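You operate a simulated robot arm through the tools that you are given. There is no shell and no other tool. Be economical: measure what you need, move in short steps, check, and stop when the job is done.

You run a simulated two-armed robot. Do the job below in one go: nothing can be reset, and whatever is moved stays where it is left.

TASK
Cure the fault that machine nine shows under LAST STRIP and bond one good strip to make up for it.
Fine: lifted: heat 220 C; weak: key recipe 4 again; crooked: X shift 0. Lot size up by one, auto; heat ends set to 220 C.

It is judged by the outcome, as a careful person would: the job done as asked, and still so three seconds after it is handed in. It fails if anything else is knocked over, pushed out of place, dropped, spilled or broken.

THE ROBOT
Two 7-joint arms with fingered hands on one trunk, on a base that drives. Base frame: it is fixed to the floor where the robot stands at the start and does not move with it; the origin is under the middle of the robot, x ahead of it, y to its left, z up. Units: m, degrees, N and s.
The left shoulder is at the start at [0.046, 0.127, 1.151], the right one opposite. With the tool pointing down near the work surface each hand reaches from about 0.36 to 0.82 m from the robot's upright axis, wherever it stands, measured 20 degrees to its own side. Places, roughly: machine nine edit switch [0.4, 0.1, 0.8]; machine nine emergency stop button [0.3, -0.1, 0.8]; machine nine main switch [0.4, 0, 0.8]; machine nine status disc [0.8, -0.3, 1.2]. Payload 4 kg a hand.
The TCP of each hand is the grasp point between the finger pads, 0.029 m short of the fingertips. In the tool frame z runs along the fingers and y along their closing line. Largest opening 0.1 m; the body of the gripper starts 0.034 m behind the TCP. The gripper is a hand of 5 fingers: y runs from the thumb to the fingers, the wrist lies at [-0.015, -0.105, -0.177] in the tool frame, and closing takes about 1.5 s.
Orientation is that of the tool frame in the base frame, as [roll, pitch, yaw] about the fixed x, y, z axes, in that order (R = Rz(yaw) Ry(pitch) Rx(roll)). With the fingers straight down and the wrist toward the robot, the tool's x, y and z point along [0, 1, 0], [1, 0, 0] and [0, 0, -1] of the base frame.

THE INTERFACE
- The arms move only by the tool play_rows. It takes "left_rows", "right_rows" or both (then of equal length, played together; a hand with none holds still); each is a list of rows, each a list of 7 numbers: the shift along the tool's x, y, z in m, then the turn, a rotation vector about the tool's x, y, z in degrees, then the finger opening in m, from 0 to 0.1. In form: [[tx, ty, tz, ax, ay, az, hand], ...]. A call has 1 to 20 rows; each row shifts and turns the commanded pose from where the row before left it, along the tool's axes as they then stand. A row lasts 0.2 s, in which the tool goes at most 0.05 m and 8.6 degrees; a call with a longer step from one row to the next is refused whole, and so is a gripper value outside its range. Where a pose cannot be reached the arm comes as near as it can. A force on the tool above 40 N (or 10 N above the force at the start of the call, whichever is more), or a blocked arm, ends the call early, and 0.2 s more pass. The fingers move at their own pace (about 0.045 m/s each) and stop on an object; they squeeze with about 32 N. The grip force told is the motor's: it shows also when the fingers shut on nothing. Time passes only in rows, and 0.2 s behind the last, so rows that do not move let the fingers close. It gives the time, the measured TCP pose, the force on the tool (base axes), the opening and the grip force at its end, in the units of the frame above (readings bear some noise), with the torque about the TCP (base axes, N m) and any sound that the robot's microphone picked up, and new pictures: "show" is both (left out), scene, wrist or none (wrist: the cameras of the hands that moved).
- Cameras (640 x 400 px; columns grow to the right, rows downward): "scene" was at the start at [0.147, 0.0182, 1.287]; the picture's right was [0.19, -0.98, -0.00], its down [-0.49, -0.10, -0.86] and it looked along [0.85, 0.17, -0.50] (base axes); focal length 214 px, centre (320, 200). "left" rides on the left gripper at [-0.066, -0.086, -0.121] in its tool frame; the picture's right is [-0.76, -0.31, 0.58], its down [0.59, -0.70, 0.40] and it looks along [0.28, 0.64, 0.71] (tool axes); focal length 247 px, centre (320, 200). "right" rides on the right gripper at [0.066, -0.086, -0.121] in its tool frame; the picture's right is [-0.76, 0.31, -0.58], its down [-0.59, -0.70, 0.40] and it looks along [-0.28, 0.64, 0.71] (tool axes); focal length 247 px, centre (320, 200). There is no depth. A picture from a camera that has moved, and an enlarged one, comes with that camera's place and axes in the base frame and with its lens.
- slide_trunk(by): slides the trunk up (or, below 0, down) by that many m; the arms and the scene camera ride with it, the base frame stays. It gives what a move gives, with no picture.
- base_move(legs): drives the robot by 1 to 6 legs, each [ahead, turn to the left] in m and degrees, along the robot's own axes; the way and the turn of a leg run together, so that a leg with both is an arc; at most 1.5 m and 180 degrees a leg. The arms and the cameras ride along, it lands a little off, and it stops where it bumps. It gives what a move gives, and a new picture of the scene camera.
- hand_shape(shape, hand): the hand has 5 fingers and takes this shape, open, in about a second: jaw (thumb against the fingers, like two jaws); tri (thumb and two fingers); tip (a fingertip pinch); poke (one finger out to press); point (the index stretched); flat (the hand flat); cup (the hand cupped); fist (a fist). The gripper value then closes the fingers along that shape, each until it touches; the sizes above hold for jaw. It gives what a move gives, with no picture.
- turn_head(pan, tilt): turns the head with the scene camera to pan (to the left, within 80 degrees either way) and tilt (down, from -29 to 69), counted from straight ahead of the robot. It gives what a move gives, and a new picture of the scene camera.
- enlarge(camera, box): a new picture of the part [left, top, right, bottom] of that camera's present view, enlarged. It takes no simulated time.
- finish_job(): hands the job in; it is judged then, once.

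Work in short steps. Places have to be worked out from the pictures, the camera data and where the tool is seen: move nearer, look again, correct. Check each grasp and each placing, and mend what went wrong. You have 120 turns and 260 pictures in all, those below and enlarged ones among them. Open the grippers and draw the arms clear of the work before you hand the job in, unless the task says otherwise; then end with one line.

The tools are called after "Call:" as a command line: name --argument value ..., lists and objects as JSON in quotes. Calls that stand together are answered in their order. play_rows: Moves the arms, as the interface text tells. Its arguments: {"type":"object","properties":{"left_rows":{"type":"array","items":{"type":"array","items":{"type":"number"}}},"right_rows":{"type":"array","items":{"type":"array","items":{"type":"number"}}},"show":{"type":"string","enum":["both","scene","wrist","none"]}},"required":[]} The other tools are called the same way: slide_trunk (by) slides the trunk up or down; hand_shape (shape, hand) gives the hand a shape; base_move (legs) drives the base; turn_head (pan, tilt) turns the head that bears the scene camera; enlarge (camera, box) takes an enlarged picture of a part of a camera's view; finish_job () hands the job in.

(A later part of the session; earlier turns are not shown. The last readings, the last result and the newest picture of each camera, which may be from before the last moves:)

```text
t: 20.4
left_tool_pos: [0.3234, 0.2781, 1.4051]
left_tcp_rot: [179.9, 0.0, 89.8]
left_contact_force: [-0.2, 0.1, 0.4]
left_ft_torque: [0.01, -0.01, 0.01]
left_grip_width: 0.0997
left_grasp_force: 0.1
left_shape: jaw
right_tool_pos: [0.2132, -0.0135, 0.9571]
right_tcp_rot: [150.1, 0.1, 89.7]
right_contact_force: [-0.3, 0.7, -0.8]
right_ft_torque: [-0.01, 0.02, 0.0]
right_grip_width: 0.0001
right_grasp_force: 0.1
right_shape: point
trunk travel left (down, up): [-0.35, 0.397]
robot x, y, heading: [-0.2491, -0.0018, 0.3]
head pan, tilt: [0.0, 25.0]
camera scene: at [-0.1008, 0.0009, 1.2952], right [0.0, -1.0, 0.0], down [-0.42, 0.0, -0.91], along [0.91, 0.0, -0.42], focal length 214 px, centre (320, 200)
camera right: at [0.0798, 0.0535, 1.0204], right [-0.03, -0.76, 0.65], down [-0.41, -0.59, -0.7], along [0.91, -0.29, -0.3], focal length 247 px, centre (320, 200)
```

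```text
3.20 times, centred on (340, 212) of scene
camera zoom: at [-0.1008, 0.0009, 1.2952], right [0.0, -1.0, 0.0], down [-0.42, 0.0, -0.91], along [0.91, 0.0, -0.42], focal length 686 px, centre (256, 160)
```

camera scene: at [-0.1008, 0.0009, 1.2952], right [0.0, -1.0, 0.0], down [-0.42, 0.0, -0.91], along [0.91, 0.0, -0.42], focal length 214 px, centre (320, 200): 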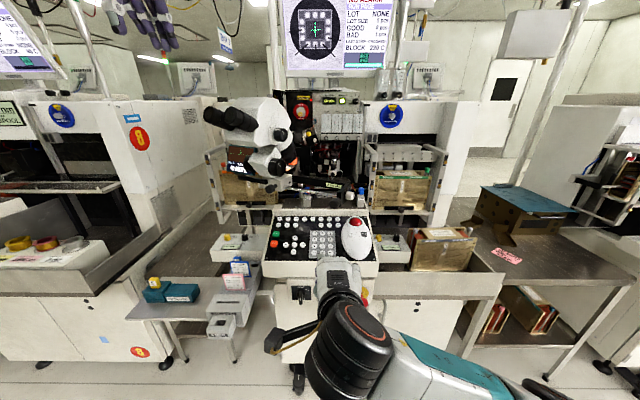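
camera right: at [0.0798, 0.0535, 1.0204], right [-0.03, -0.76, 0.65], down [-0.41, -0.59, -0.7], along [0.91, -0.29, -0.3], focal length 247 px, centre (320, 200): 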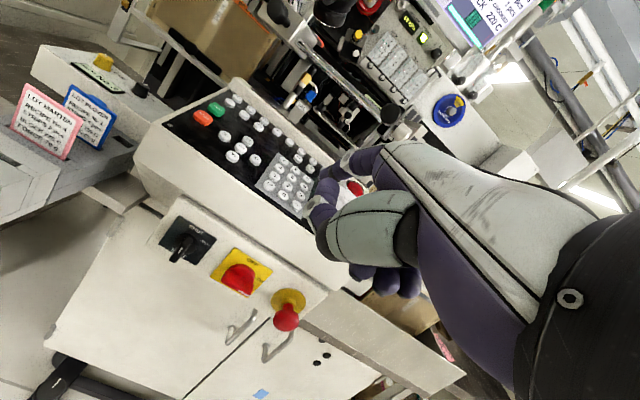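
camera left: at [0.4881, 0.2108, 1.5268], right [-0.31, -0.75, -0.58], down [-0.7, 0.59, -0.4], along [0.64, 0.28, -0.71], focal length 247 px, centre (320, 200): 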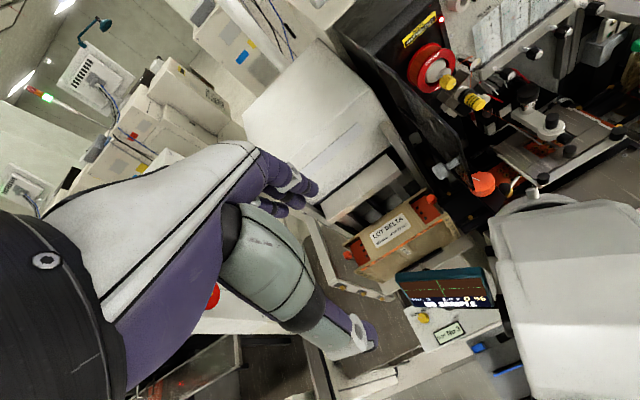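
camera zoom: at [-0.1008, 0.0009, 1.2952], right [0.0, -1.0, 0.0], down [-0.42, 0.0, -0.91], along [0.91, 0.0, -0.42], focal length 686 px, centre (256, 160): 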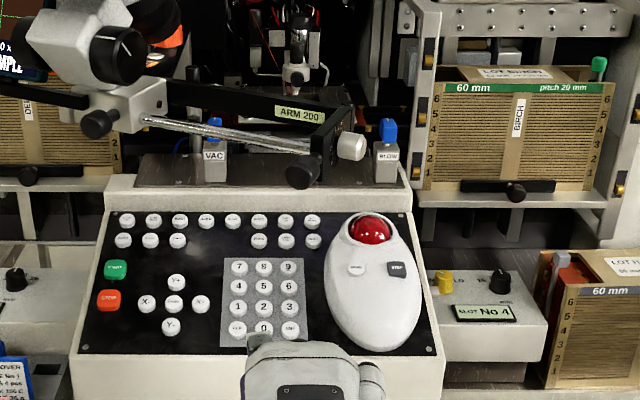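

Key positions verified by this second view (PAGE ≈ (0.514,−0.002,0.917)). I ease the tilt to 22° so the thumb clears the panel, then advance under the microscope grip toward PAGE, stopping short to look.

Call:
play_rows --right_rows '[[0, 0, 0, 8, 0, 0, 0], [0, 0.0415, 0.0201, 0, 0, 0, 0], [0, 0.0415, 0.0201, 0, 0, 0, 0], [0, 0.0415, 0.0201, 0, 0, 0, 0], [0, 0.0415, 0.0201, 0, 0, 0, 0]]' --show "both"

Call:
enlarge --camera "scene" --box '[240, 150, 440, 275]'

Call:
enlarge --camera "right" --box '[220, 90, 460, 240]'

```text
t: 21.6
left_tool_pos: [0.3248, 0.2769, 1.4055]
left_tcp_rot: [180.0, 0.0, 89.8]
left_contact_force: [0.2, 0.9, 0.8]
left_ft_torque: [0.01, 0.01, 0.0]
left_grip_width: 0.0997
left_grasp_force: 0.2
left_shape: jaw
right_tool_pos: [0.3992, -0.0116, 0.9454]
right_tcp_rot: [158.1, 0.1, 89.8]
right_contact_force: [0.6, 0.2, 0.1]
right_ft_torque: [0.03, -0.01, -0.03]
right_grip_width: 0.0
right_grasp_force: 0.1
right_shape: point
trunk travel left (down, up): [-0.35, 0.397]
robot x, y, heading: [-0.2515, 0.0005, -0.0]
head pan, tilt: [0.0, 25.0]
camera scene: at [-0.1002, 0.001, 1.2951], right [0.0, -1.0, 0.0], down [-0.42, 0.0, -0.91], along [0.91, 0.0, -0.42], focal length 214 px, centre (320, 200)
camera right: at [0.2766, 0.0555, 1.026], right [0.07, -0.76, 0.65], down [-0.51, -0.59, -0.63], along [0.86, -0.29, -0.42], focal length 247 px, centre (320, 200)
```

scene: 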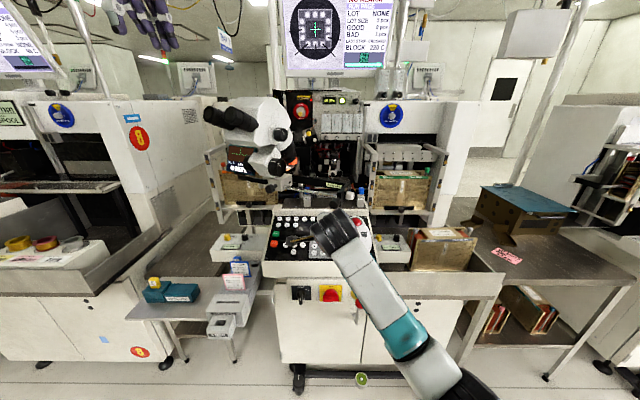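
right: 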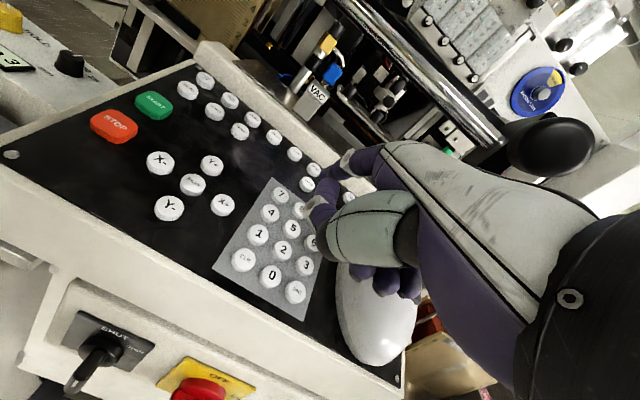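

```text
3.20 times, centred on (340, 212) of scene
camera zoom: at [-0.1002, 0.001, 1.2951], right [0.0, -1.0, 0.0], down [-0.42, 0.0, -0.91], along [0.91, 0.0, -0.42], focal length 686 px, centre (256, 160)
```

zoom: 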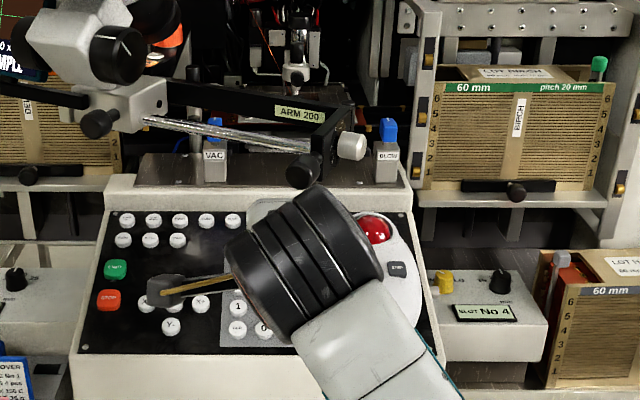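

```text
2.67 times, centred on (340, 165) of right
camera zoom: at [0.2766, 0.0555, 1.026], right [0.07, -0.76, 0.65], down [-0.51, -0.59, -0.63], along [0.86, -0.29, -0.42], focal length 659 px, centre (267, 293)
```

zoom: 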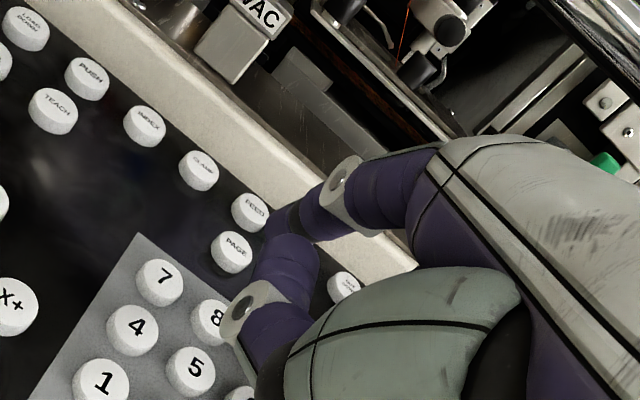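

I zoom to confirm where the index tip appears relative to PAGE.

Call:
enlarge --camera "right" --box '[290, 135, 370, 195]'

```text
6.67 times, centred on (330, 165) of right
camera zoom: at [0.2766, 0.0555, 1.026], right [0.07, -0.76, 0.65], down [-0.51, -0.59, -0.63], along [0.86, -0.29, -0.42], focal length 1646 px, centre (253, 433)
```

zoom: 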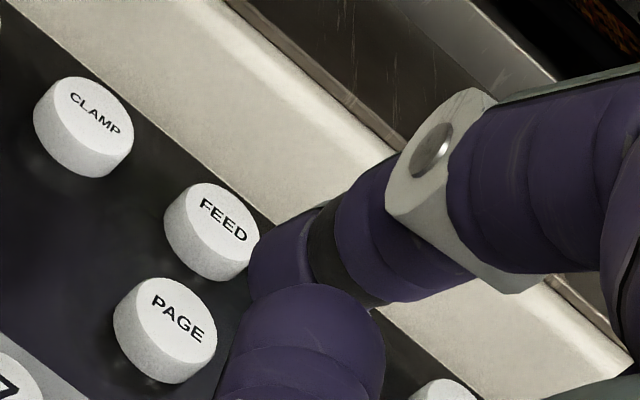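

Tip estimate holds within a few mm. I move over PAGE and descend along the panel normal in small steps.

Call:
play_rows --right_rows '[[-0.003, 0.02, 0.0115, 0, 0, 0, 0], [-0.002, 0.0185, 0.0116, 0, 0, 0, 0], [0, 0, 0, 0, 0, 0, 0], [0, -0.0013, 0.008, 0, 0, 0, 0], [0, -0.0013, 0.008, 0, 0, 0, 0]]' --show "both"

Call:
enlarge --camera "right" --box '[270, 135, 390, 225]'

Call:
enlarge --camera "scene" --box '[270, 150, 400, 250]'

```text
t: 22.8
left_tool_pos: [0.3232, 0.2759, 1.4055]
left_tcp_rot: [-180.0, 0.0, 89.8]
left_contact_force: [-0.8, 0.3, -0.1]
left_ft_torque: [0.02, 0.03, 0.05]
left_grip_width: 0.0997
left_grasp_force: 0.0
left_shape: jaw
right_tool_pos: [0.4485, -0.0171, 0.923]
right_tcp_rot: [158.0, -0.2, 89.9]
right_contact_force: [-0.5, 0.5, 0.7]
right_ft_torque: [-0.02, 0.02, 0.0]
right_grip_width: 0.0003
right_grasp_force: 0.1
right_shape: point
trunk travel left (down, up): [-0.35, 0.397]
robot x, y, heading: [-0.2499, -0.0027, 0.2]
head pan, tilt: [0.0, 25.0]
camera scene: at [-0.1007, 0.0008, 1.2951], right [0.0, -1.0, 0.0], down [-0.42, 0.0, -0.91], along [0.91, 0.0, -0.42], focal length 214 px, centre (320, 200)
camera right: at [0.3229, 0.0486, 1.0038], right [0.07, -0.76, 0.65], down [-0.5, -0.59, -0.63], along [0.86, -0.29, -0.42], focal length 247 px, centre (320, 200)
```

scene: 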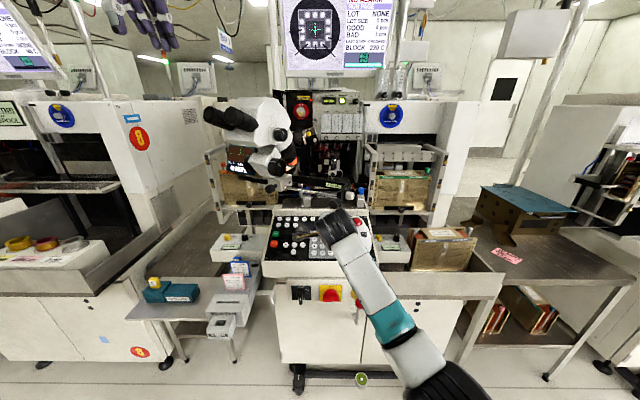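
right: 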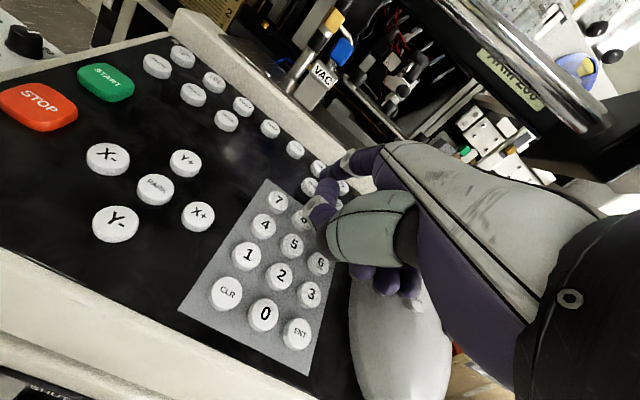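

```text
4.44 times, centred on (330, 180) of right
camera zoom: at [0.3229, 0.0486, 1.0038], right [0.07, -0.76, 0.65], down [-0.5, -0.59, -0.63], along [0.86, -0.29, -0.42], focal length 1098 px, centre (276, 289)
```

zoom: 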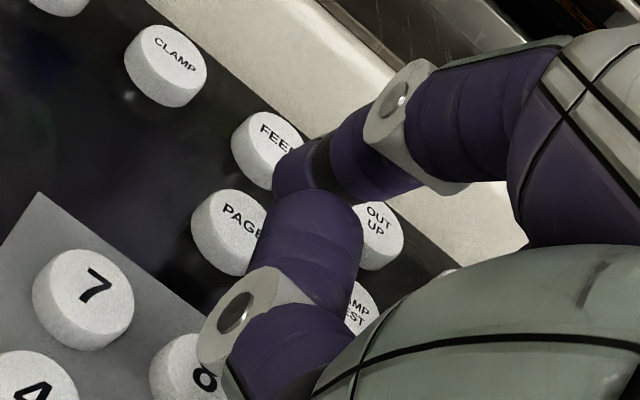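

```text
4.00 times, centred on (335, 200) of scene
camera zoom: at [-0.1007, 0.0008, 1.2951], right [0.0, -1.0, 0.0], down [-0.42, 0.0, -0.91], along [0.91, 0.0, -0.42], focal length 858 px, centre (260, 200)
```

zoom: 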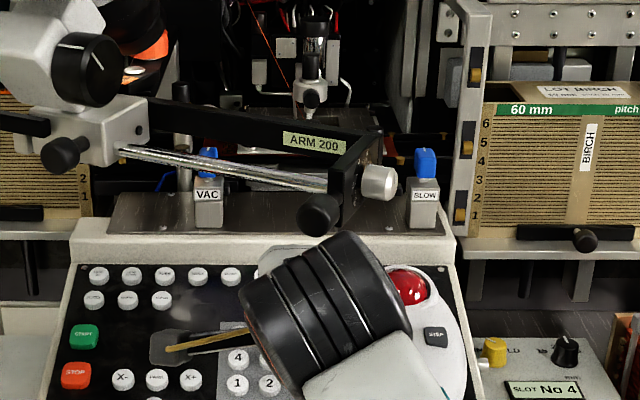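

The tip looks about 4 mm right of and slightly beyond PAGE's centre. I correct and press.

Call:
play_rows --right_rows '[[0.004, -0.004, -0.001, 0, 0, 0, 0], [0, -0.0008, 0.005, 0, 0, 0, 0], [0, -0.0005, 0.003, 0, 0, 0, 0], [0, -0.0003, 0.002, 0, 0, 0, 0]]' --show "wrist"

Call:
enlarge --camera "right" --box '[270, 135, 390, 225]'

```text
t: 23.8
left_tool_pos: [0.3231, 0.2775, 1.4061]
left_tcp_rot: [180.0, 0.0, 89.8]
left_contact_force: [0.3, -0.7, 0.3]
left_ft_torque: [-0.01, 0.01, 0.02]
left_grip_width: 0.0997
left_grasp_force: 0.1
left_shape: jaw
right_tool_pos: [0.4457, -0.0139, 0.9138]
right_tcp_rot: [158.1, 0.1, 89.7]
right_contact_force: [-1.0, -0.6, 0.1]
right_ft_torque: [0.0, -0.05, 0.01]
right_grip_width: 0.0001
right_grasp_force: 0.2
right_shape: point
trunk travel left (down, up): [-0.35, 0.397]
robot x, y, heading: [-0.2509, -0.0011, 0.3]
head pan, tilt: [0.0, 25.0]
camera right: at [0.3211, 0.0521, 0.993], right [0.07, -0.76, 0.65], down [-0.5, -0.59, -0.63], along [0.86, -0.29, -0.42], focal length 247 px, centre (320, 200)
```

right: 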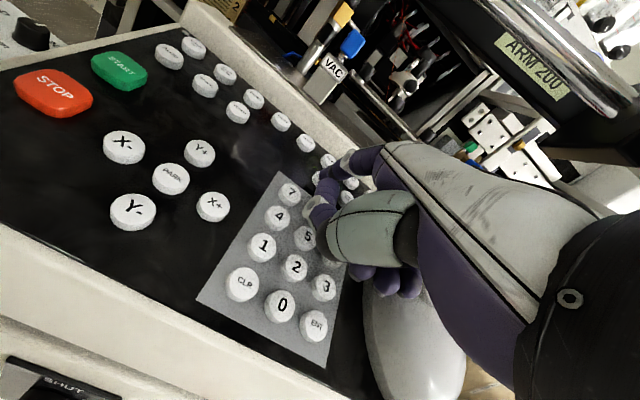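

```text
4.44 times, centred on (330, 180) of right
camera zoom: at [0.3211, 0.0521, 0.993], right [0.07, -0.76, 0.65], down [-0.5, -0.59, -0.63], along [0.86, -0.29, -0.42], focal length 1098 px, centre (276, 289)
```

zoom: 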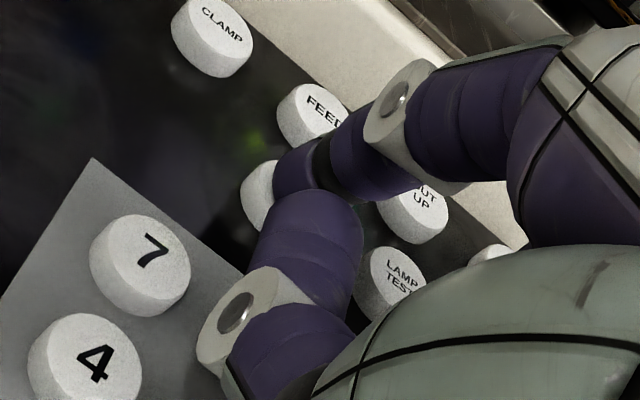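

The tip is now over PAGE. I press on in 2 mm steps until force or click.

Call:
play_rows --right_rows '[[0, -0.0003, 0.002, 0, 0, 0, 0], [0, -0.0003, 0.002, 0, 0, 0, 0], [0, -0.0003, 0.002, 0, 0, 0, 0]]' --show "scene"

Call:
enlarge --camera "right" --box '[270, 135, 390, 225]'

```text
t: 24.6
left_tool_pos: [0.3222, 0.2764, 1.4063]
left_tcp_rot: [-180.0, 0.0, 89.8]
left_contact_force: [-0.2, 0.2, -1.1]
left_ft_torque: [-0.01, 0.02, 0.02]
left_grip_width: 0.0999
left_grasp_force: 0.1
left_shape: jaw
right_tool_pos: [0.4453, -0.0156, 0.9071]
right_tcp_rot: [158.0, 0.0, 89.8]
right_contact_force: [-2.0, 1.1, 4.1]
right_ft_torque: [0.06, -0.25, 0.04]
right_grip_width: 0.0001
right_grasp_force: 0.1
right_shape: point
trunk travel left (down, up): [-0.35, 0.397]
robot x, y, heading: [-0.255, 0.0004, 0.4]
head pan, tilt: [0.0, 25.0]
heard: click
camera scene: at [-0.1014, 0.0008, 1.2953], right [0.0, -1.0, 0.0], down [-0.42, 0.0, -0.91], along [0.91, 0.0, -0.42], focal length 214 px, centre (320, 200)
```

scene: 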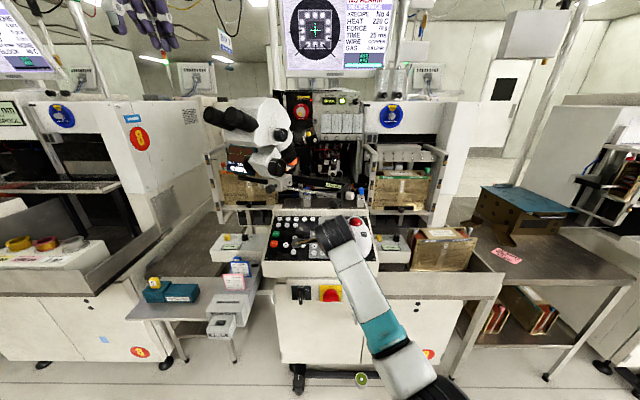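

```text
4.44 times, centred on (330, 180) of right
camera zoom: at [0.3219, 0.0517, 0.988], right [0.07, -0.76, 0.65], down [-0.5, -0.59, -0.63], along [0.86, -0.29, -0.42], focal length 1098 px, centre (276, 289)
```

zoom: 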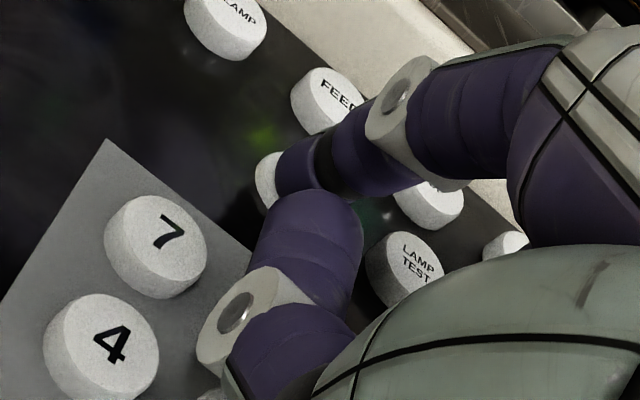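

Click heard and the screen changed page. I release 1.5 cm and read the screen with the head raised.

Call:
play_rows --right_rows '[[0, 0.0015, -0.008, 0, 0, 0, 0], [0, 0.0015, -0.008, 0, 0, 0, 0]]' --show "none"

Call:
turn_head --pan 0 --tilt 15

Call:
enlarge --camera "scene" --box '[275, 30, 405, 130]'

```text
t: 25.2
left_tool_pos: [0.3238, 0.2779, 1.4065]
left_tcp_rot: [-179.9, 0.0, 89.9]
left_contact_force: [-0.1, -0.4, -0.8]
left_ft_torque: [0.0, -0.01, -0.01]
left_grip_width: 0.1003
left_grasp_force: 0.0
left_shape: jaw
right_tool_pos: [0.4433, -0.0141, 0.9229]
right_tcp_rot: [158.1, 0.1, 89.8]
right_contact_force: [-0.4, -0.4, 0.5]
right_ft_torque: [-0.01, 0.0, 0.03]
right_grip_width: 0.0
right_grasp_force: 0.1
right_shape: point
trunk travel left (down, up): [-0.35, 0.397]
robot x, y, heading: [-0.2499, -0.0006, -0.2]
head pan, tilt: [0.0, 25.0]
```

```text
t: 25.9
left_tool_pos: [0.3223, 0.2763, 1.406]
left_tcp_rot: [-179.9, 0.0, 89.8]
left_contact_force: [0.5, 0.5, 0.8]
left_ft_torque: [-0.02, 0.03, -0.02]
left_grip_width: 0.0997
left_grasp_force: 0.0
left_shape: jaw
right_tool_pos: [0.4432, -0.0151, 0.9232]
right_tcp_rot: [158.0, 0.0, 89.9]
right_contact_force: [0.2, 0.4, 0.8]
right_ft_torque: [0.02, 0.01, 0.02]
right_grip_width: 0.0
right_grasp_force: 0.0
right_shape: point
trunk travel left (down, up): [-0.35, 0.397]
robot x, y, heading: [-0.2507, 0.0011, 0.2]
head pan, tilt: [0.0, 15.0]
camera scene: at [-0.0994, 0.0008, 1.3113], right [0.0, -1.0, 0.0], down [-0.26, 0.0, -0.97], along [0.97, 0.0, -0.26], focal length 214 px, centre (320, 200)
```

scene: 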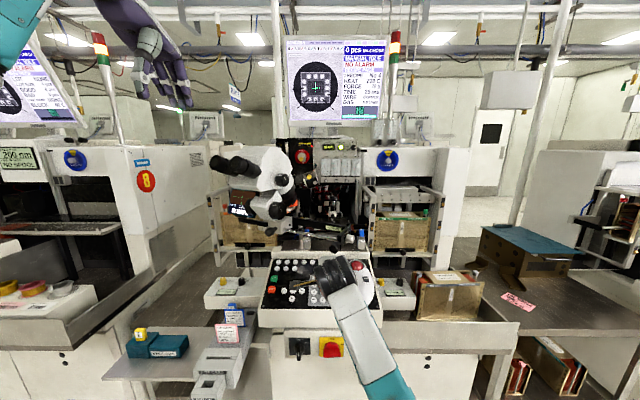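

```text
4.00 times, centred on (340, 80) of scene
camera zoom: at [-0.0994, 0.0008, 1.3113], right [0.0, -1.0, 0.0], down [-0.26, 0.0, -0.97], along [0.97, 0.0, -0.26], focal length 858 px, centre (240, 680)
```

zoom: 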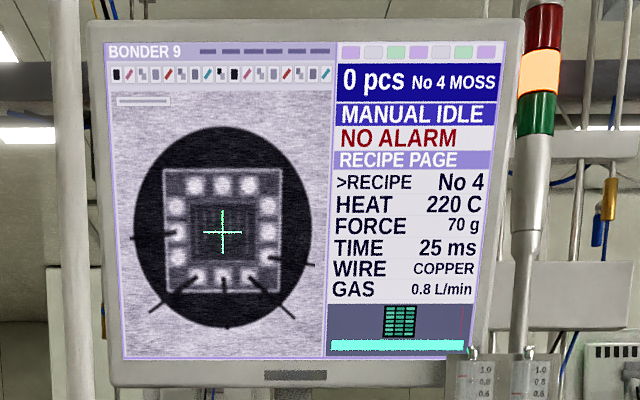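

RECIPE PAGE. I press PAGE again for the next one.

Call:
play_rows --right_rows '[[0, -0.0015, 0.008, 0, 0, 0, 0], [0, -0.0015, 0.008, 0, 0, 0, 0], [0, 0.0015, -0.008, 0, 0, 0, 0], [0, 0.0015, -0.008, 0, 0, 0, 0]]' --show "none"

Call:
enlarge --camera "scene" --box '[275, 30, 405, 130]'

```text
t: 26.9
left_tool_pos: [0.3225, 0.2764, 1.4053]
left_tcp_rot: [-179.9, 0.0, 89.8]
left_contact_force: [0.0, 0.2, -0.1]
left_ft_torque: [0.01, -0.01, 0.0]
left_grip_width: 0.0998
left_grasp_force: 0.1
left_shape: jaw
right_tool_pos: [0.4434, -0.0146, 0.9218]
right_tcp_rot: [158.1, 0.1, 89.7]
right_contact_force: [0.5, 0.5, 0.0]
right_ft_torque: [-0.05, 0.01, 0.01]
right_grip_width: 0.0
right_grasp_force: 0.0
right_shape: point
trunk travel left (down, up): [-0.35, 0.397]
robot x, y, heading: [-0.2516, -0.0013, -0.1]
head pan, tilt: [0.0, 15.0]
heard: click
```

```text
4.00 times, centred on (340, 80) of scene
camera zoom: at [-0.0995, 0.0008, 1.3114], right [0.0, -1.0, 0.0], down [-0.26, 0.0, -0.97], along [0.97, 0.0, -0.26], focal length 858 px, centre (240, 680)
```

zoom: 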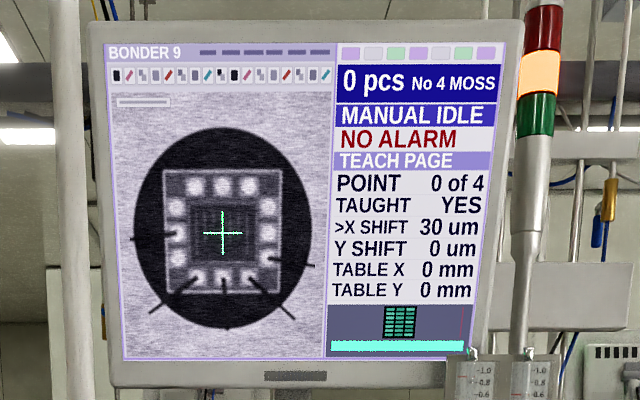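

TEACH PAGE shows X SHIFT 30 um under the cursor. I look at the next page as well, for the lot size.

Call:
play_rows --right_rows '[[0, -0.0015, 0.008, 0, 0, 0, 0], [0, -0.0015, 0.008, 0, 0, 0, 0], [0, 0.0015, -0.008, 0, 0, 0, 0], [0, 0.0015, -0.008, 0, 0, 0, 0]]' --show "none"

Call:
enlarge --camera "scene" --box '[275, 30, 405, 130]'

```text
t: 27.9
left_tool_pos: [0.3233, 0.2771, 1.406]
left_tcp_rot: [180.0, 0.0, 89.8]
left_contact_force: [0.4, -0.2, 0.0]
left_ft_torque: [0.0, 0.0, 0.0]
left_grip_width: 0.0998
left_grasp_force: 0.1
left_shape: jaw
right_tool_pos: [0.4427, -0.0151, 0.9224]
right_tcp_rot: [158.1, 0.0, 89.9]
right_contact_force: [-0.1, 0.1, -0.5]
right_ft_torque: [0.0, 0.02, 0.0]
right_grip_width: 0.0
right_grasp_force: 0.1
right_shape: point
trunk travel left (down, up): [-0.35, 0.397]
robot x, y, heading: [-0.2497, -0.0024, -0.2]
head pan, tilt: [0.0, 15.0]
heard: click
```

```text
4.00 times, centred on (340, 80) of scene
camera zoom: at [-0.0995, 0.0008, 1.3114], right [0.0, -1.0, 0.0], down [-0.26, 0.0, -0.97], along [0.97, 0.0, -0.26], focal length 858 px, centre (240, 680)
```

zoom: 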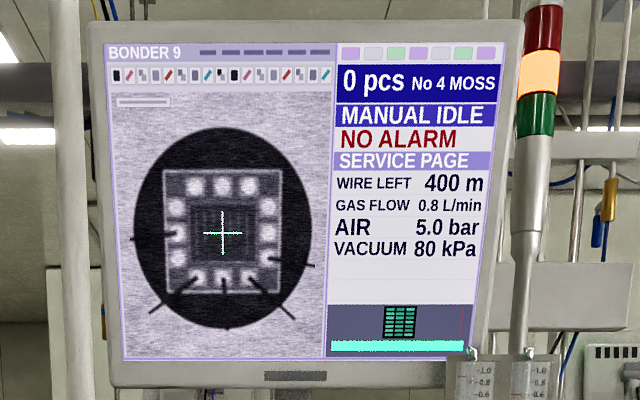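

Service page. One more PAGE press should return to RUN.

Call:
play_rows --right_rows '[[0, -0.0015, 0.008, 0, 0, 0, 0], [0, -0.0015, 0.008, 0, 0, 0, 0], [0, 0.0015, -0.008, 0, 0, 0, 0], [0, 0.0015, -0.008, 0, 0, 0, 0]]' --show "none"

Call:
enlarge --camera "scene" --box '[275, 30, 405, 130]'

```text
t: 28.9
left_tool_pos: [0.3231, 0.2777, 1.4045]
left_tcp_rot: [180.0, 0.1, 89.8]
left_contact_force: [0.5, 0.1, 0.5]
left_ft_torque: [0.0, -0.02, 0.0]
left_grip_width: 0.0997
left_grasp_force: 0.0
left_shape: jaw
right_tool_pos: [0.4417, -0.0147, 0.923]
right_tcp_rot: [158.1, 0.1, 89.8]
right_contact_force: [-0.2, 0.7, -0.1]
right_ft_torque: [0.02, 0.03, 0.02]
right_grip_width: 0.0
right_grasp_force: 0.2
right_shape: point
trunk travel left (down, up): [-0.35, 0.397]
robot x, y, heading: [-0.2524, -0.003, 0.2]
head pan, tilt: [0.0, 15.0]
heard: click
```

```text
4.00 times, centred on (340, 80) of scene
camera zoom: at [-0.0995, 0.0008, 1.3114], right [0.0, -1.0, 0.0], down [-0.26, 0.0, -0.97], along [0.97, 0.0, -0.26], focal length 858 px, centre (240, 680)
```

zoom: 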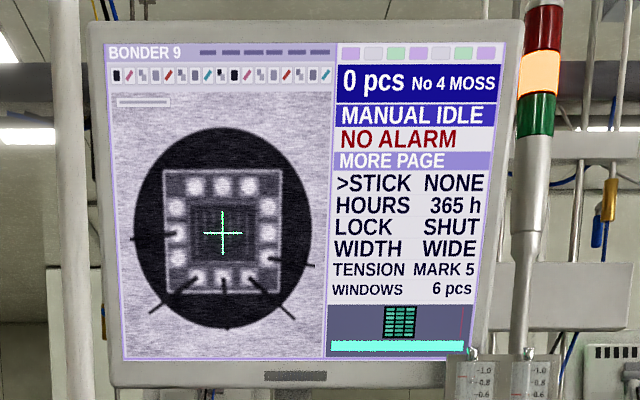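

Call:
play_rows --right_rows '[[0, -0.0015, 0.008, 0, 0, 0, 0], [0, -0.0015, 0.008, 0, 0, 0, 0], [0, 0.0015, -0.008, 0, 0, 0, 0], [0, 0.0015, -0.008, 0, 0, 0, 0]]' --show "none"

Call:
enlarge --camera "scene" --box '[275, 30, 405, 130]'

```text
t: 29.9
left_tool_pos: [0.3227, 0.2779, 1.4056]
left_tcp_rot: [-180.0, 0.1, 89.8]
left_contact_force: [0.6, -0.5, -0.7]
left_ft_torque: [-0.02, 0.0, 0.02]
left_grip_width: 0.0997
left_grasp_force: 0.1
left_shape: jaw
right_tool_pos: [0.4437, -0.0143, 0.9215]
right_tcp_rot: [158.1, 0.1, 89.8]
right_contact_force: [0.2, 0.1, 0.0]
right_ft_torque: [-0.02, -0.01, -0.04]
right_grip_width: 0.0
right_grasp_force: 0.1
right_shape: point
trunk travel left (down, up): [-0.35, 0.397]
robot x, y, heading: [-0.2522, 0.0034, -0.0]
head pan, tilt: [0.0, 15.0]
heard: click
```

```text
4.00 times, centred on (340, 80) of scene
camera zoom: at [-0.0995, 0.0008, 1.3114], right [0.0, -1.0, 0.0], down [-0.26, 0.0, -0.97], along [0.97, 0.0, -0.26], focal length 858 px, centre (240, 680)
```

zoom: 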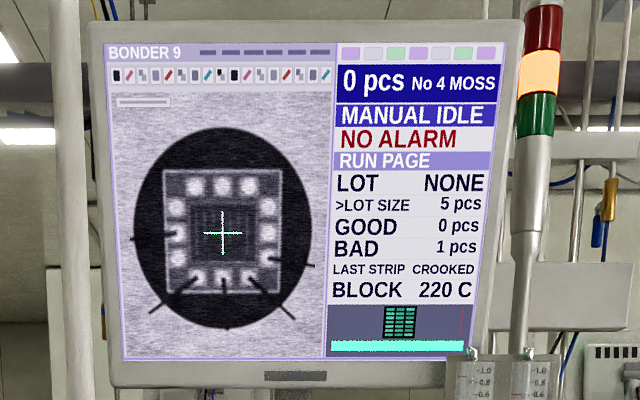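

The cursor stands at LOT SIZE. I move the finger to key 6, hovering, and check before pressing.

Call:
play_rows --right_rows '[[0, 0.001, -0.005, 0, 0, 0, 0], [-0.0143, -0.0316, -0.0047, 0, 0, 0, 0], [-0.0142, -0.0315, -0.0047, 0, 0, 0, 0], [0, -0.001, 0.005, 0, 0, 0, 0]]' --show "none"

Call:
enlarge --camera "right" --box '[240, 120, 400, 220]'

```text
t: 30.9
left_tool_pos: [0.323, 0.2776, 1.4053]
left_tcp_rot: [-179.9, -0.1, 89.8]
left_contact_force: [0.5, -0.1, -0.1]
left_ft_torque: [-0.01, -0.02, 0.01]
left_grip_width: 0.0998
left_grasp_force: 0.0
left_shape: jaw
right_tool_pos: [0.3817, -0.0433, 0.9086]
right_tcp_rot: [158.0, 0.1, 89.7]
right_contact_force: [-0.5, 0.1, -0.5]
right_ft_torque: [0.03, 0.01, 0.02]
right_grip_width: 0.0
right_grasp_force: 0.1
right_shape: point
trunk travel left (down, up): [-0.35, 0.397]
robot x, y, heading: [-0.2504, -0.0005, 0.1]
head pan, tilt: [0.0, 15.0]
```

```text
4.00 times, centred on (320, 170) of right
camera zoom: at [0.2572, 0.0231, 0.9891], right [0.07, -0.76, 0.65], down [-0.5, -0.59, -0.63], along [0.86, -0.29, -0.42], focal length 988 px, centre (320, 320)
```

zoom: 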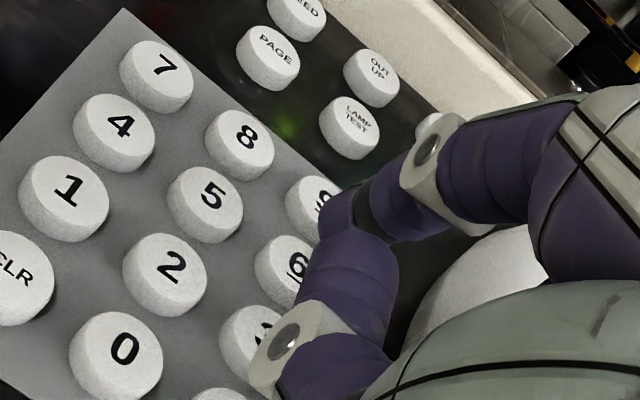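

The tip lies right over 6. The curled fingers are near the trackball dome, so I lower in steps and watch the force.

Call:
play_rows --right_rows '[[0, -0.0009, 0.005, 0, 0, 0, 0], [0, -0.0009, 0.005, 0, 0, 0, 0]]' --show "wrist"

Call:
enlarge --camera "right" --box '[240, 120, 480, 320]'

```text
t: 31.5
left_tool_pos: [0.324, 0.278, 1.4067]
left_tcp_rot: [180.0, 0.0, 89.9]
left_contact_force: [-0.3, -0.7, 0.1]
left_ft_torque: [-0.03, 0.01, 0.0]
left_grip_width: 0.0998
left_grasp_force: 0.1
left_shape: jaw
right_tool_pos: [0.3832, -0.0434, 0.8992]
right_tcp_rot: [158.0, 0.0, 89.8]
right_contact_force: [0.0, 0.4, 0.5]
right_ft_torque: [0.0, -0.02, 0.0]
right_grip_width: 0.0
right_grasp_force: 0.1
right_shape: point
trunk travel left (down, up): [-0.35, 0.397]
robot x, y, heading: [-0.2537, -0.0025, 0.1]
head pan, tilt: [0.0, 15.0]
camera right: at [0.259, 0.023, 0.9781], right [0.07, -0.76, 0.65], down [-0.5, -0.59, -0.63], along [0.86, -0.29, -0.42], focal length 247 px, centre (320, 200)
```

right: 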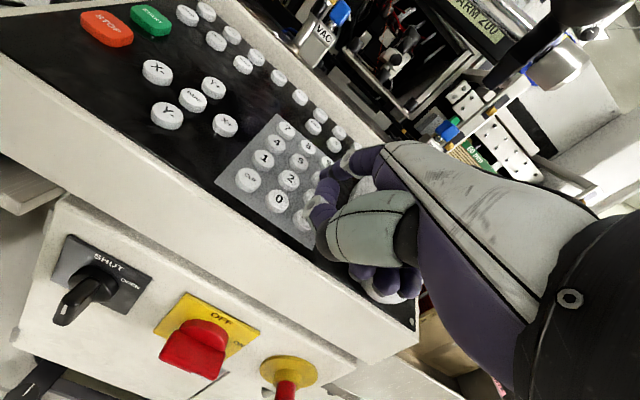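

```text
2.00 times, centred on (360, 220) of right
camera zoom: at [0.259, 0.023, 0.9781], right [0.07, -0.76, 0.65], down [-0.5, -0.59, -0.63], along [0.86, -0.29, -0.42], focal length 494 px, centre (240, 160)
```

zoom: 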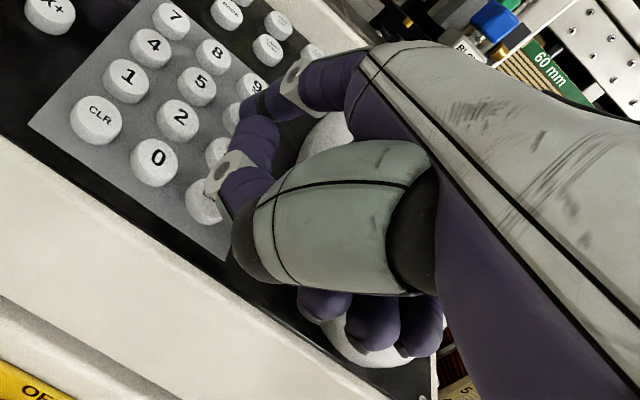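

No contact so far; I press the remaining few mm on 6.

Call:
play_rows --right_rows '[[0, -0.0005, 0.003, 0, 0, 0, 0], [0, -0.0005, 0.003, 0, 0, 0, 0]]' --show "none"

Call:
enlarge --camera "right" --box '[240, 120, 480, 320]'

Call:
enlarge --camera "scene" --box '[275, 30, 405, 130]'

```text
t: 32.1
left_tool_pos: [0.3222, 0.2771, 1.406]
left_tcp_rot: [-180.0, 0.1, 89.7]
left_contact_force: [-0.3, 0.1, 1.0]
left_ft_torque: [-0.03, 0.02, -0.01]
left_grip_width: 0.0996
left_grasp_force: 0.2
left_shape: jaw
right_tool_pos: [0.384, -0.045, 0.8927]
right_tcp_rot: [158.0, 0.0, 89.8]
right_contact_force: [-1.8, 0.0, 1.5]
right_ft_torque: [0.04, -0.11, 0.02]
right_grip_width: 0.0002
right_grasp_force: 0.0
right_shape: point
trunk travel left (down, up): [-0.35, 0.397]
robot x, y, heading: [-0.2526, 0.0013, 0.1]
head pan, tilt: [0.0, 15.0]
heard: click
```

```text
2.00 times, centred on (360, 220) of right
camera zoom: at [0.2596, 0.0226, 0.9725], right [0.07, -0.76, 0.65], down [-0.5, -0.59, -0.63], along [0.86, -0.29, -0.42], focal length 494 px, centre (240, 160)
```

zoom: 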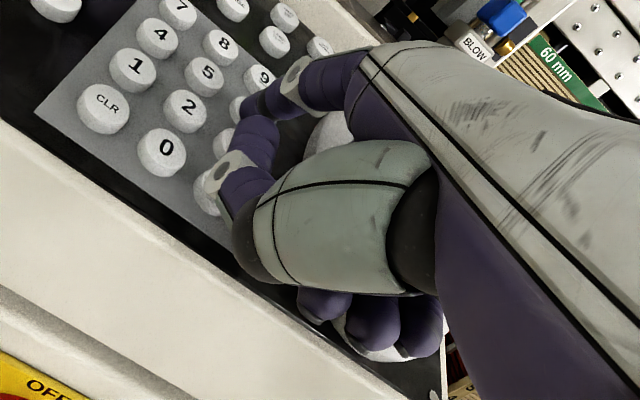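

```text
4.00 times, centred on (340, 80) of scene
camera zoom: at [-0.0997, 0.0008, 1.3114], right [0.0, -1.0, 0.0], down [-0.26, 0.0, -0.97], along [0.97, 0.0, -0.26], focal length 858 px, centre (240, 680)
```

zoom: 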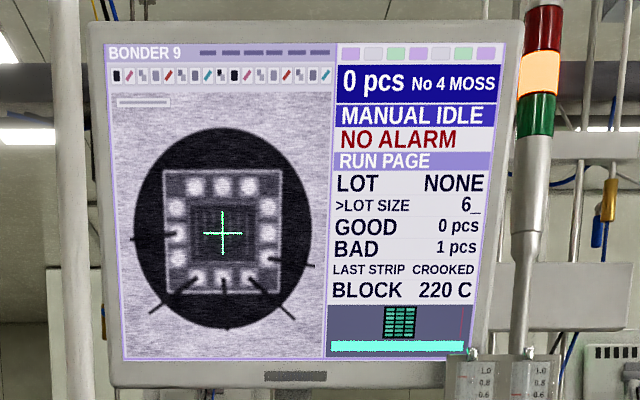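

"6_" is shown. I lift, move to ENT and press.

Call:
play_rows --right_rows '[[0, 0.0013, -0.008, 0, 0, 0, 0], [0, 0.0013, -0.008, 0, 0, 0, 0], [0, -0.0248, -0.0037, 0, 0, 0, 0], [0, -0.0247, -0.0037, 0, 0, 0, 0], [0, -0.001, 0.006, 0, 0, 0, 0]]' --show "none"

Call:
enlarge --camera "right" --box '[240, 120, 400, 220]'

```text
t: 33.3
left_tool_pos: [0.3235, 0.2773, 1.4056]
left_tcp_rot: [179.9, 0.0, 89.7]
left_contact_force: [0.5, 0.1, 0.6]
left_ft_torque: [0.01, 0.0, -0.01]
left_grip_width: 0.0994
left_grasp_force: 0.2
left_shape: jaw
right_tool_pos: [0.3323, -0.0431, 0.8892]
right_tcp_rot: [158.0, 0.0, 89.8]
right_contact_force: [-1.0, -0.2, 1.0]
right_ft_torque: [0.01, -0.01, 0.01]
right_grip_width: 0.0
right_grasp_force: 0.0
right_shape: point
trunk travel left (down, up): [-0.35, 0.397]
robot x, y, heading: [-0.2531, 0.0006, 0.3]
head pan, tilt: [0.0, 15.0]
```

```text
4.00 times, centred on (320, 170) of right
camera zoom: at [0.2085, 0.0238, 0.9694], right [0.07, -0.76, 0.65], down [-0.51, -0.59, -0.63], along [0.86, -0.29, -0.42], focal length 988 px, centre (320, 320)
```

zoom: 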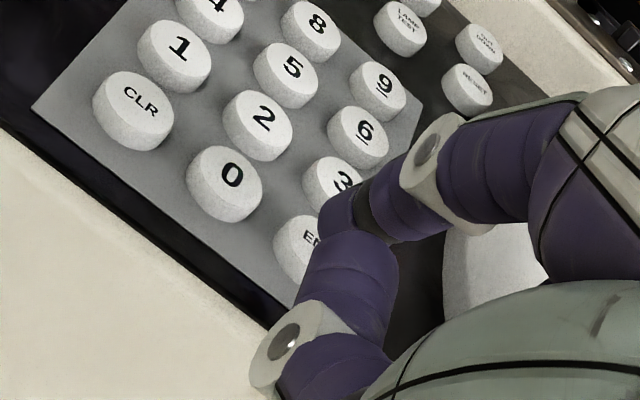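

Over ENT. Press.

Call:
play_rows --right_rows '[[0, -0.001, 0.006, 0, 0, 0, 0], [0, -0.0007, 0.004, 0, 0, 0, 0], [0, 0.0013, -0.008, 0, 0, 0, 0], [0, 0.0013, -0.008, 0, 0, 0, 0]]' --show "none"

Call:
enlarge --camera "scene" --box '[275, 30, 405, 130]'

```text
t: 34.3
left_tool_pos: [0.3239, 0.2778, 1.4067]
left_tcp_rot: [-180.0, 0.0, 89.9]
left_contact_force: [-0.9, -0.2, -1.0]
left_ft_torque: [0.03, 0.0, -0.01]
left_grip_width: 0.0995
left_grasp_force: 0.1
left_shape: jaw
right_tool_pos: [0.3317, -0.0426, 0.8974]
right_tcp_rot: [158.1, 0.0, 89.9]
right_contact_force: [0.0, 0.1, 0.0]
right_ft_torque: [-0.02, 0.0, 0.0]
right_grip_width: 0.0
right_grasp_force: 0.0
right_shape: point
trunk travel left (down, up): [-0.35, 0.397]
robot x, y, heading: [-0.2499, 0.0033, 0.2]
head pan, tilt: [0.0, 15.0]
```

```text
4.00 times, centred on (340, 80) of scene
camera zoom: at [-0.0995, 0.0008, 1.3114], right [0.0, -1.0, 0.0], down [-0.26, 0.0, -0.97], along [0.97, 0.0, -0.26], focal length 858 px, centre (240, 680)
```

zoom: 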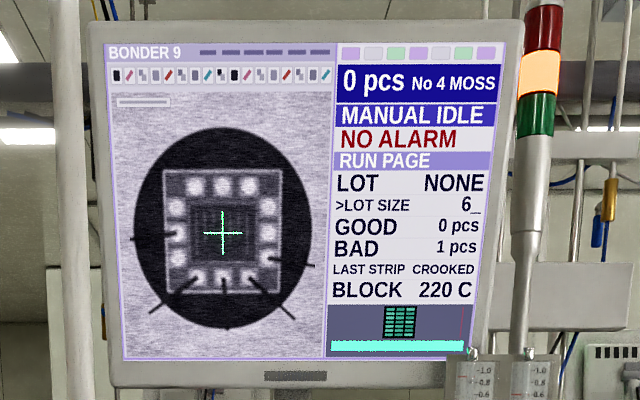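

No click; I press 3 mm deeper.

Call:
play_rows --right_rows '[[0, -0.0013, 0.008, 0, 0, 0, 0], [0, -0.0013, 0.008, 0, 0, 0, 0], [0, -0.0005, 0.003, 0, 0, 0, 0], [0, 0, 0, 0, 0, 0, 0]]' --show "none"

Call:
enlarge --camera "scene" --box '[275, 30, 405, 130]'

Call:
enlarge --camera "right" --box '[240, 120, 400, 220]'

```text
t: 35.3
left_tool_pos: [0.3229, 0.2768, 1.4068]
left_tcp_rot: [-179.9, 0.0, 89.7]
left_contact_force: [0.3, -0.1, 0.1]
left_ft_torque: [-0.02, 0.01, -0.02]
left_grip_width: 0.0995
left_grasp_force: 0.0
left_shape: jaw
right_tool_pos: [0.3353, -0.043, 0.8779]
right_tcp_rot: [158.0, 0.0, 89.8]
right_contact_force: [-0.9, 0.6, 1.2]
right_ft_torque: [0.06, -0.08, 0.0]
right_grip_width: 0.0001
right_grasp_force: 0.0
right_shape: point
trunk travel left (down, up): [-0.35, 0.397]
robot x, y, heading: [-0.2499, -0.0025, 0.0]
head pan, tilt: [0.0, 15.0]
heard: click
```

```text
4.00 times, centred on (340, 80) of scene
camera zoom: at [-0.0997, 0.0008, 1.3114], right [0.0, -1.0, 0.0], down [-0.26, 0.0, -0.97], along [0.97, 0.0, -0.26], focal length 858 px, centre (240, 680)
```

zoom: 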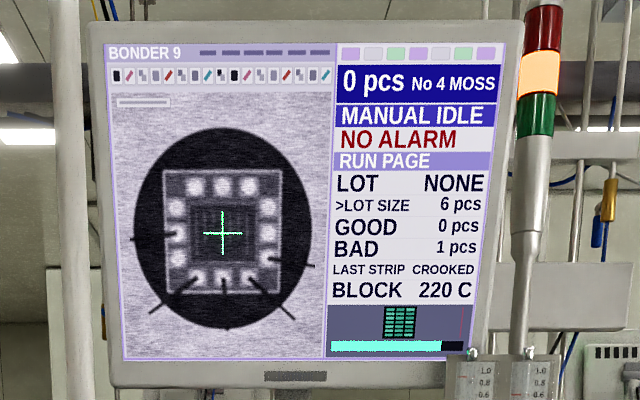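

```text
4.00 times, centred on (320, 170) of right
camera zoom: at [0.211, 0.0242, 0.958], right [0.07, -0.76, 0.65], down [-0.5, -0.59, -0.63], along [0.86, -0.29, -0.42], focal length 988 px, centre (320, 320)
```

zoom: 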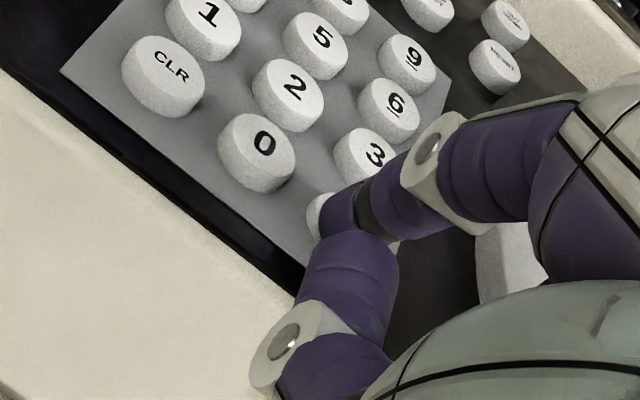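

Lot size is 6 pcs. Now to the TEACH page: PAGE twice.

Call:
play_rows --right_rows '[[0, 0.0015, -0.01, 0, 0, 0, 0], [0, 0.0015, -0.01, 0, 0, 0, 0], [0.0071, 0.0286, 0.0037, 0, 0, 0, 0], [0.0071, 0.0286, 0.0037, 0, 0, 0, 0], [0.0071, 0.0286, 0.0037, 0, 0, 0, 0], [0.0071, 0.0286, 0.0037, 0, 0, 0, 0], [0, -0.0005, 0.004, 0, 0, 0, 0]]' --show "none"

Call:
enlarge --camera "right" --box '[240, 120, 400, 220]'

```text
t: 36.9
left_tool_pos: [0.3229, 0.2764, 1.406]
left_tcp_rot: [179.9, 0.0, 89.8]
left_contact_force: [-0.4, -0.6, -0.1]
left_ft_torque: [-0.03, 0.01, -0.02]
left_grip_width: 0.1
left_grasp_force: 0.0
left_shape: jaw
right_tool_pos: [0.445, -0.0159, 0.9235]
right_tcp_rot: [158.0, 0.0, 89.8]
right_contact_force: [-0.5, -0.3, 0.4]
right_ft_torque: [-0.04, -0.01, 0.01]
right_grip_width: 0.0
right_grasp_force: 0.0
right_shape: point
trunk travel left (down, up): [-0.35, 0.397]
robot x, y, heading: [-0.2517, 0.0006, 0.5]
head pan, tilt: [0.0, 15.0]
```

```text
4.00 times, centred on (320, 170) of right
camera zoom: at [0.3208, 0.0509, 1.004], right [0.07, -0.76, 0.65], down [-0.51, -0.59, -0.63], along [0.86, -0.29, -0.42], focal length 988 px, centre (320, 320)
```

zoom: 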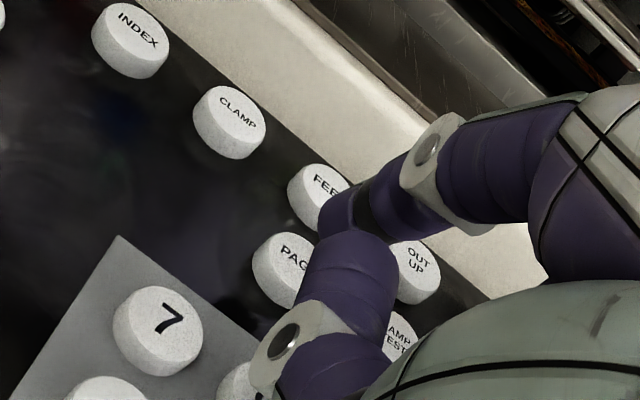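

Aligned within 2 mm. I press PAGE twice with a small correction.

Call:
play_rows --right_rows '[[0.001, -0.0035, 0.009, 0, 0, 0, 0], [0, -0.0015, 0.008, 0, 0, 0, 0], [0, 0.0015, -0.008, 0, 0, 0, 0], [0, 0.0015, -0.008, 0, 0, 0, 0], [0, -0.0015, 0.008, 0, 0, 0, 0], [0, -0.0015, 0.008, 0, 0, 0, 0], [0, 0.0015, -0.008, 0, 0, 0, 0], [0, 0.0015, -0.008, 0, 0, 0, 0]]' --show "none"

Call:
enlarge --camera "scene" --box '[275, 30, 405, 130]'

```text
t: 38.7
left_tool_pos: [0.3224, 0.2782, 1.4049]
left_tcp_rot: [-179.9, 0.0, 89.8]
left_contact_force: [-0.8, 0.8, -0.9]
left_ft_torque: [0.0, 0.01, -0.04]
left_grip_width: 0.0998
left_grasp_force: 0.0
left_shape: jaw
right_tool_pos: [0.4416, -0.0122, 0.9195]
right_tcp_rot: [158.1, 0.0, 89.8]
right_contact_force: [-0.2, 0.3, -0.3]
right_ft_torque: [0.01, -0.02, 0.03]
right_grip_width: 0.0
right_grasp_force: 0.0
right_shape: point
trunk travel left (down, up): [-0.35, 0.397]
robot x, y, heading: [-0.2493, 0.0009, 0.1]
head pan, tilt: [0.0, 15.0]
heard: click, click
```

```text
4.00 times, centred on (340, 80) of scene
camera zoom: at [-0.0996, 0.0008, 1.3114], right [0.0, -1.0, 0.0], down [-0.26, 0.0, -0.97], along [0.97, 0.0, -0.26], focal length 858 px, centre (240, 680)
```

zoom: 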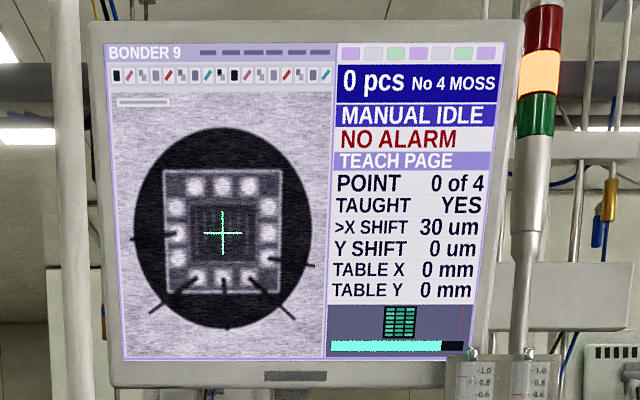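

TEACH page, cursor on X SHIFT. I move to key 0.

Call:
play_rows --right_rows '[[0, 0, -0.005, 0, 0, 0, 0], [-0.0014, -0.0281, -0.004, 0, 0, 0, 0], [-0.0014, -0.0281, -0.004, 0, 0, 0, 0], [-0.0014, -0.0281, -0.004, 0, 0, 0, 0], [-0.0014, -0.0281, -0.004, 0, 0, 0, 0], [0, 0, 0.005, 0, 0, 0, 0]]' --show "none"

Call:
enlarge --camera "right" --box '[240, 120, 400, 220]'

```text
t: 40.3
left_tool_pos: [0.3222, 0.2775, 1.406]
left_tcp_rot: [179.9, 0.0, 89.8]
left_contact_force: [-0.8, -0.5, -0.3]
left_ft_torque: [0.03, -0.01, 0.01]
left_grip_width: 0.0999
left_grasp_force: 0.1
left_shape: jaw
right_tool_pos: [0.3619, -0.0387, 0.9505]
right_tcp_rot: [151.4, 1.9, 88.5]
right_contact_force: [0.3, 0.9, 0.0]
right_ft_torque: [0.0, -0.01, -0.02]
right_grip_width: 0.0001
right_grasp_force: 0.1
right_shape: point
trunk travel left (down, up): [-0.35, 0.397]
robot x, y, heading: [-0.2504, 0.0015, 0.1]
head pan, tilt: [0.0, 15.0]
stopped in row 6 (right hand): the arm was blocked; the commanded pose is now the measured one
```

```text
4.00 times, centred on (320, 170) of right
camera zoom: at [0.2316, 0.0328, 1.0144], right [-0.03, -0.74, 0.68], down [-0.44, -0.6, -0.67], along [0.9, -0.32, -0.31], focal length 988 px, centre (320, 320)
```

zoom: 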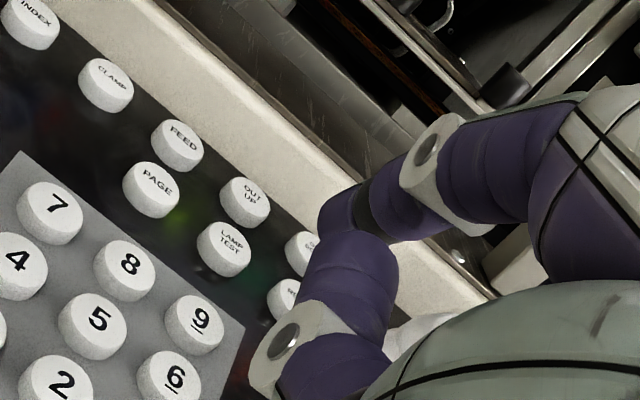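

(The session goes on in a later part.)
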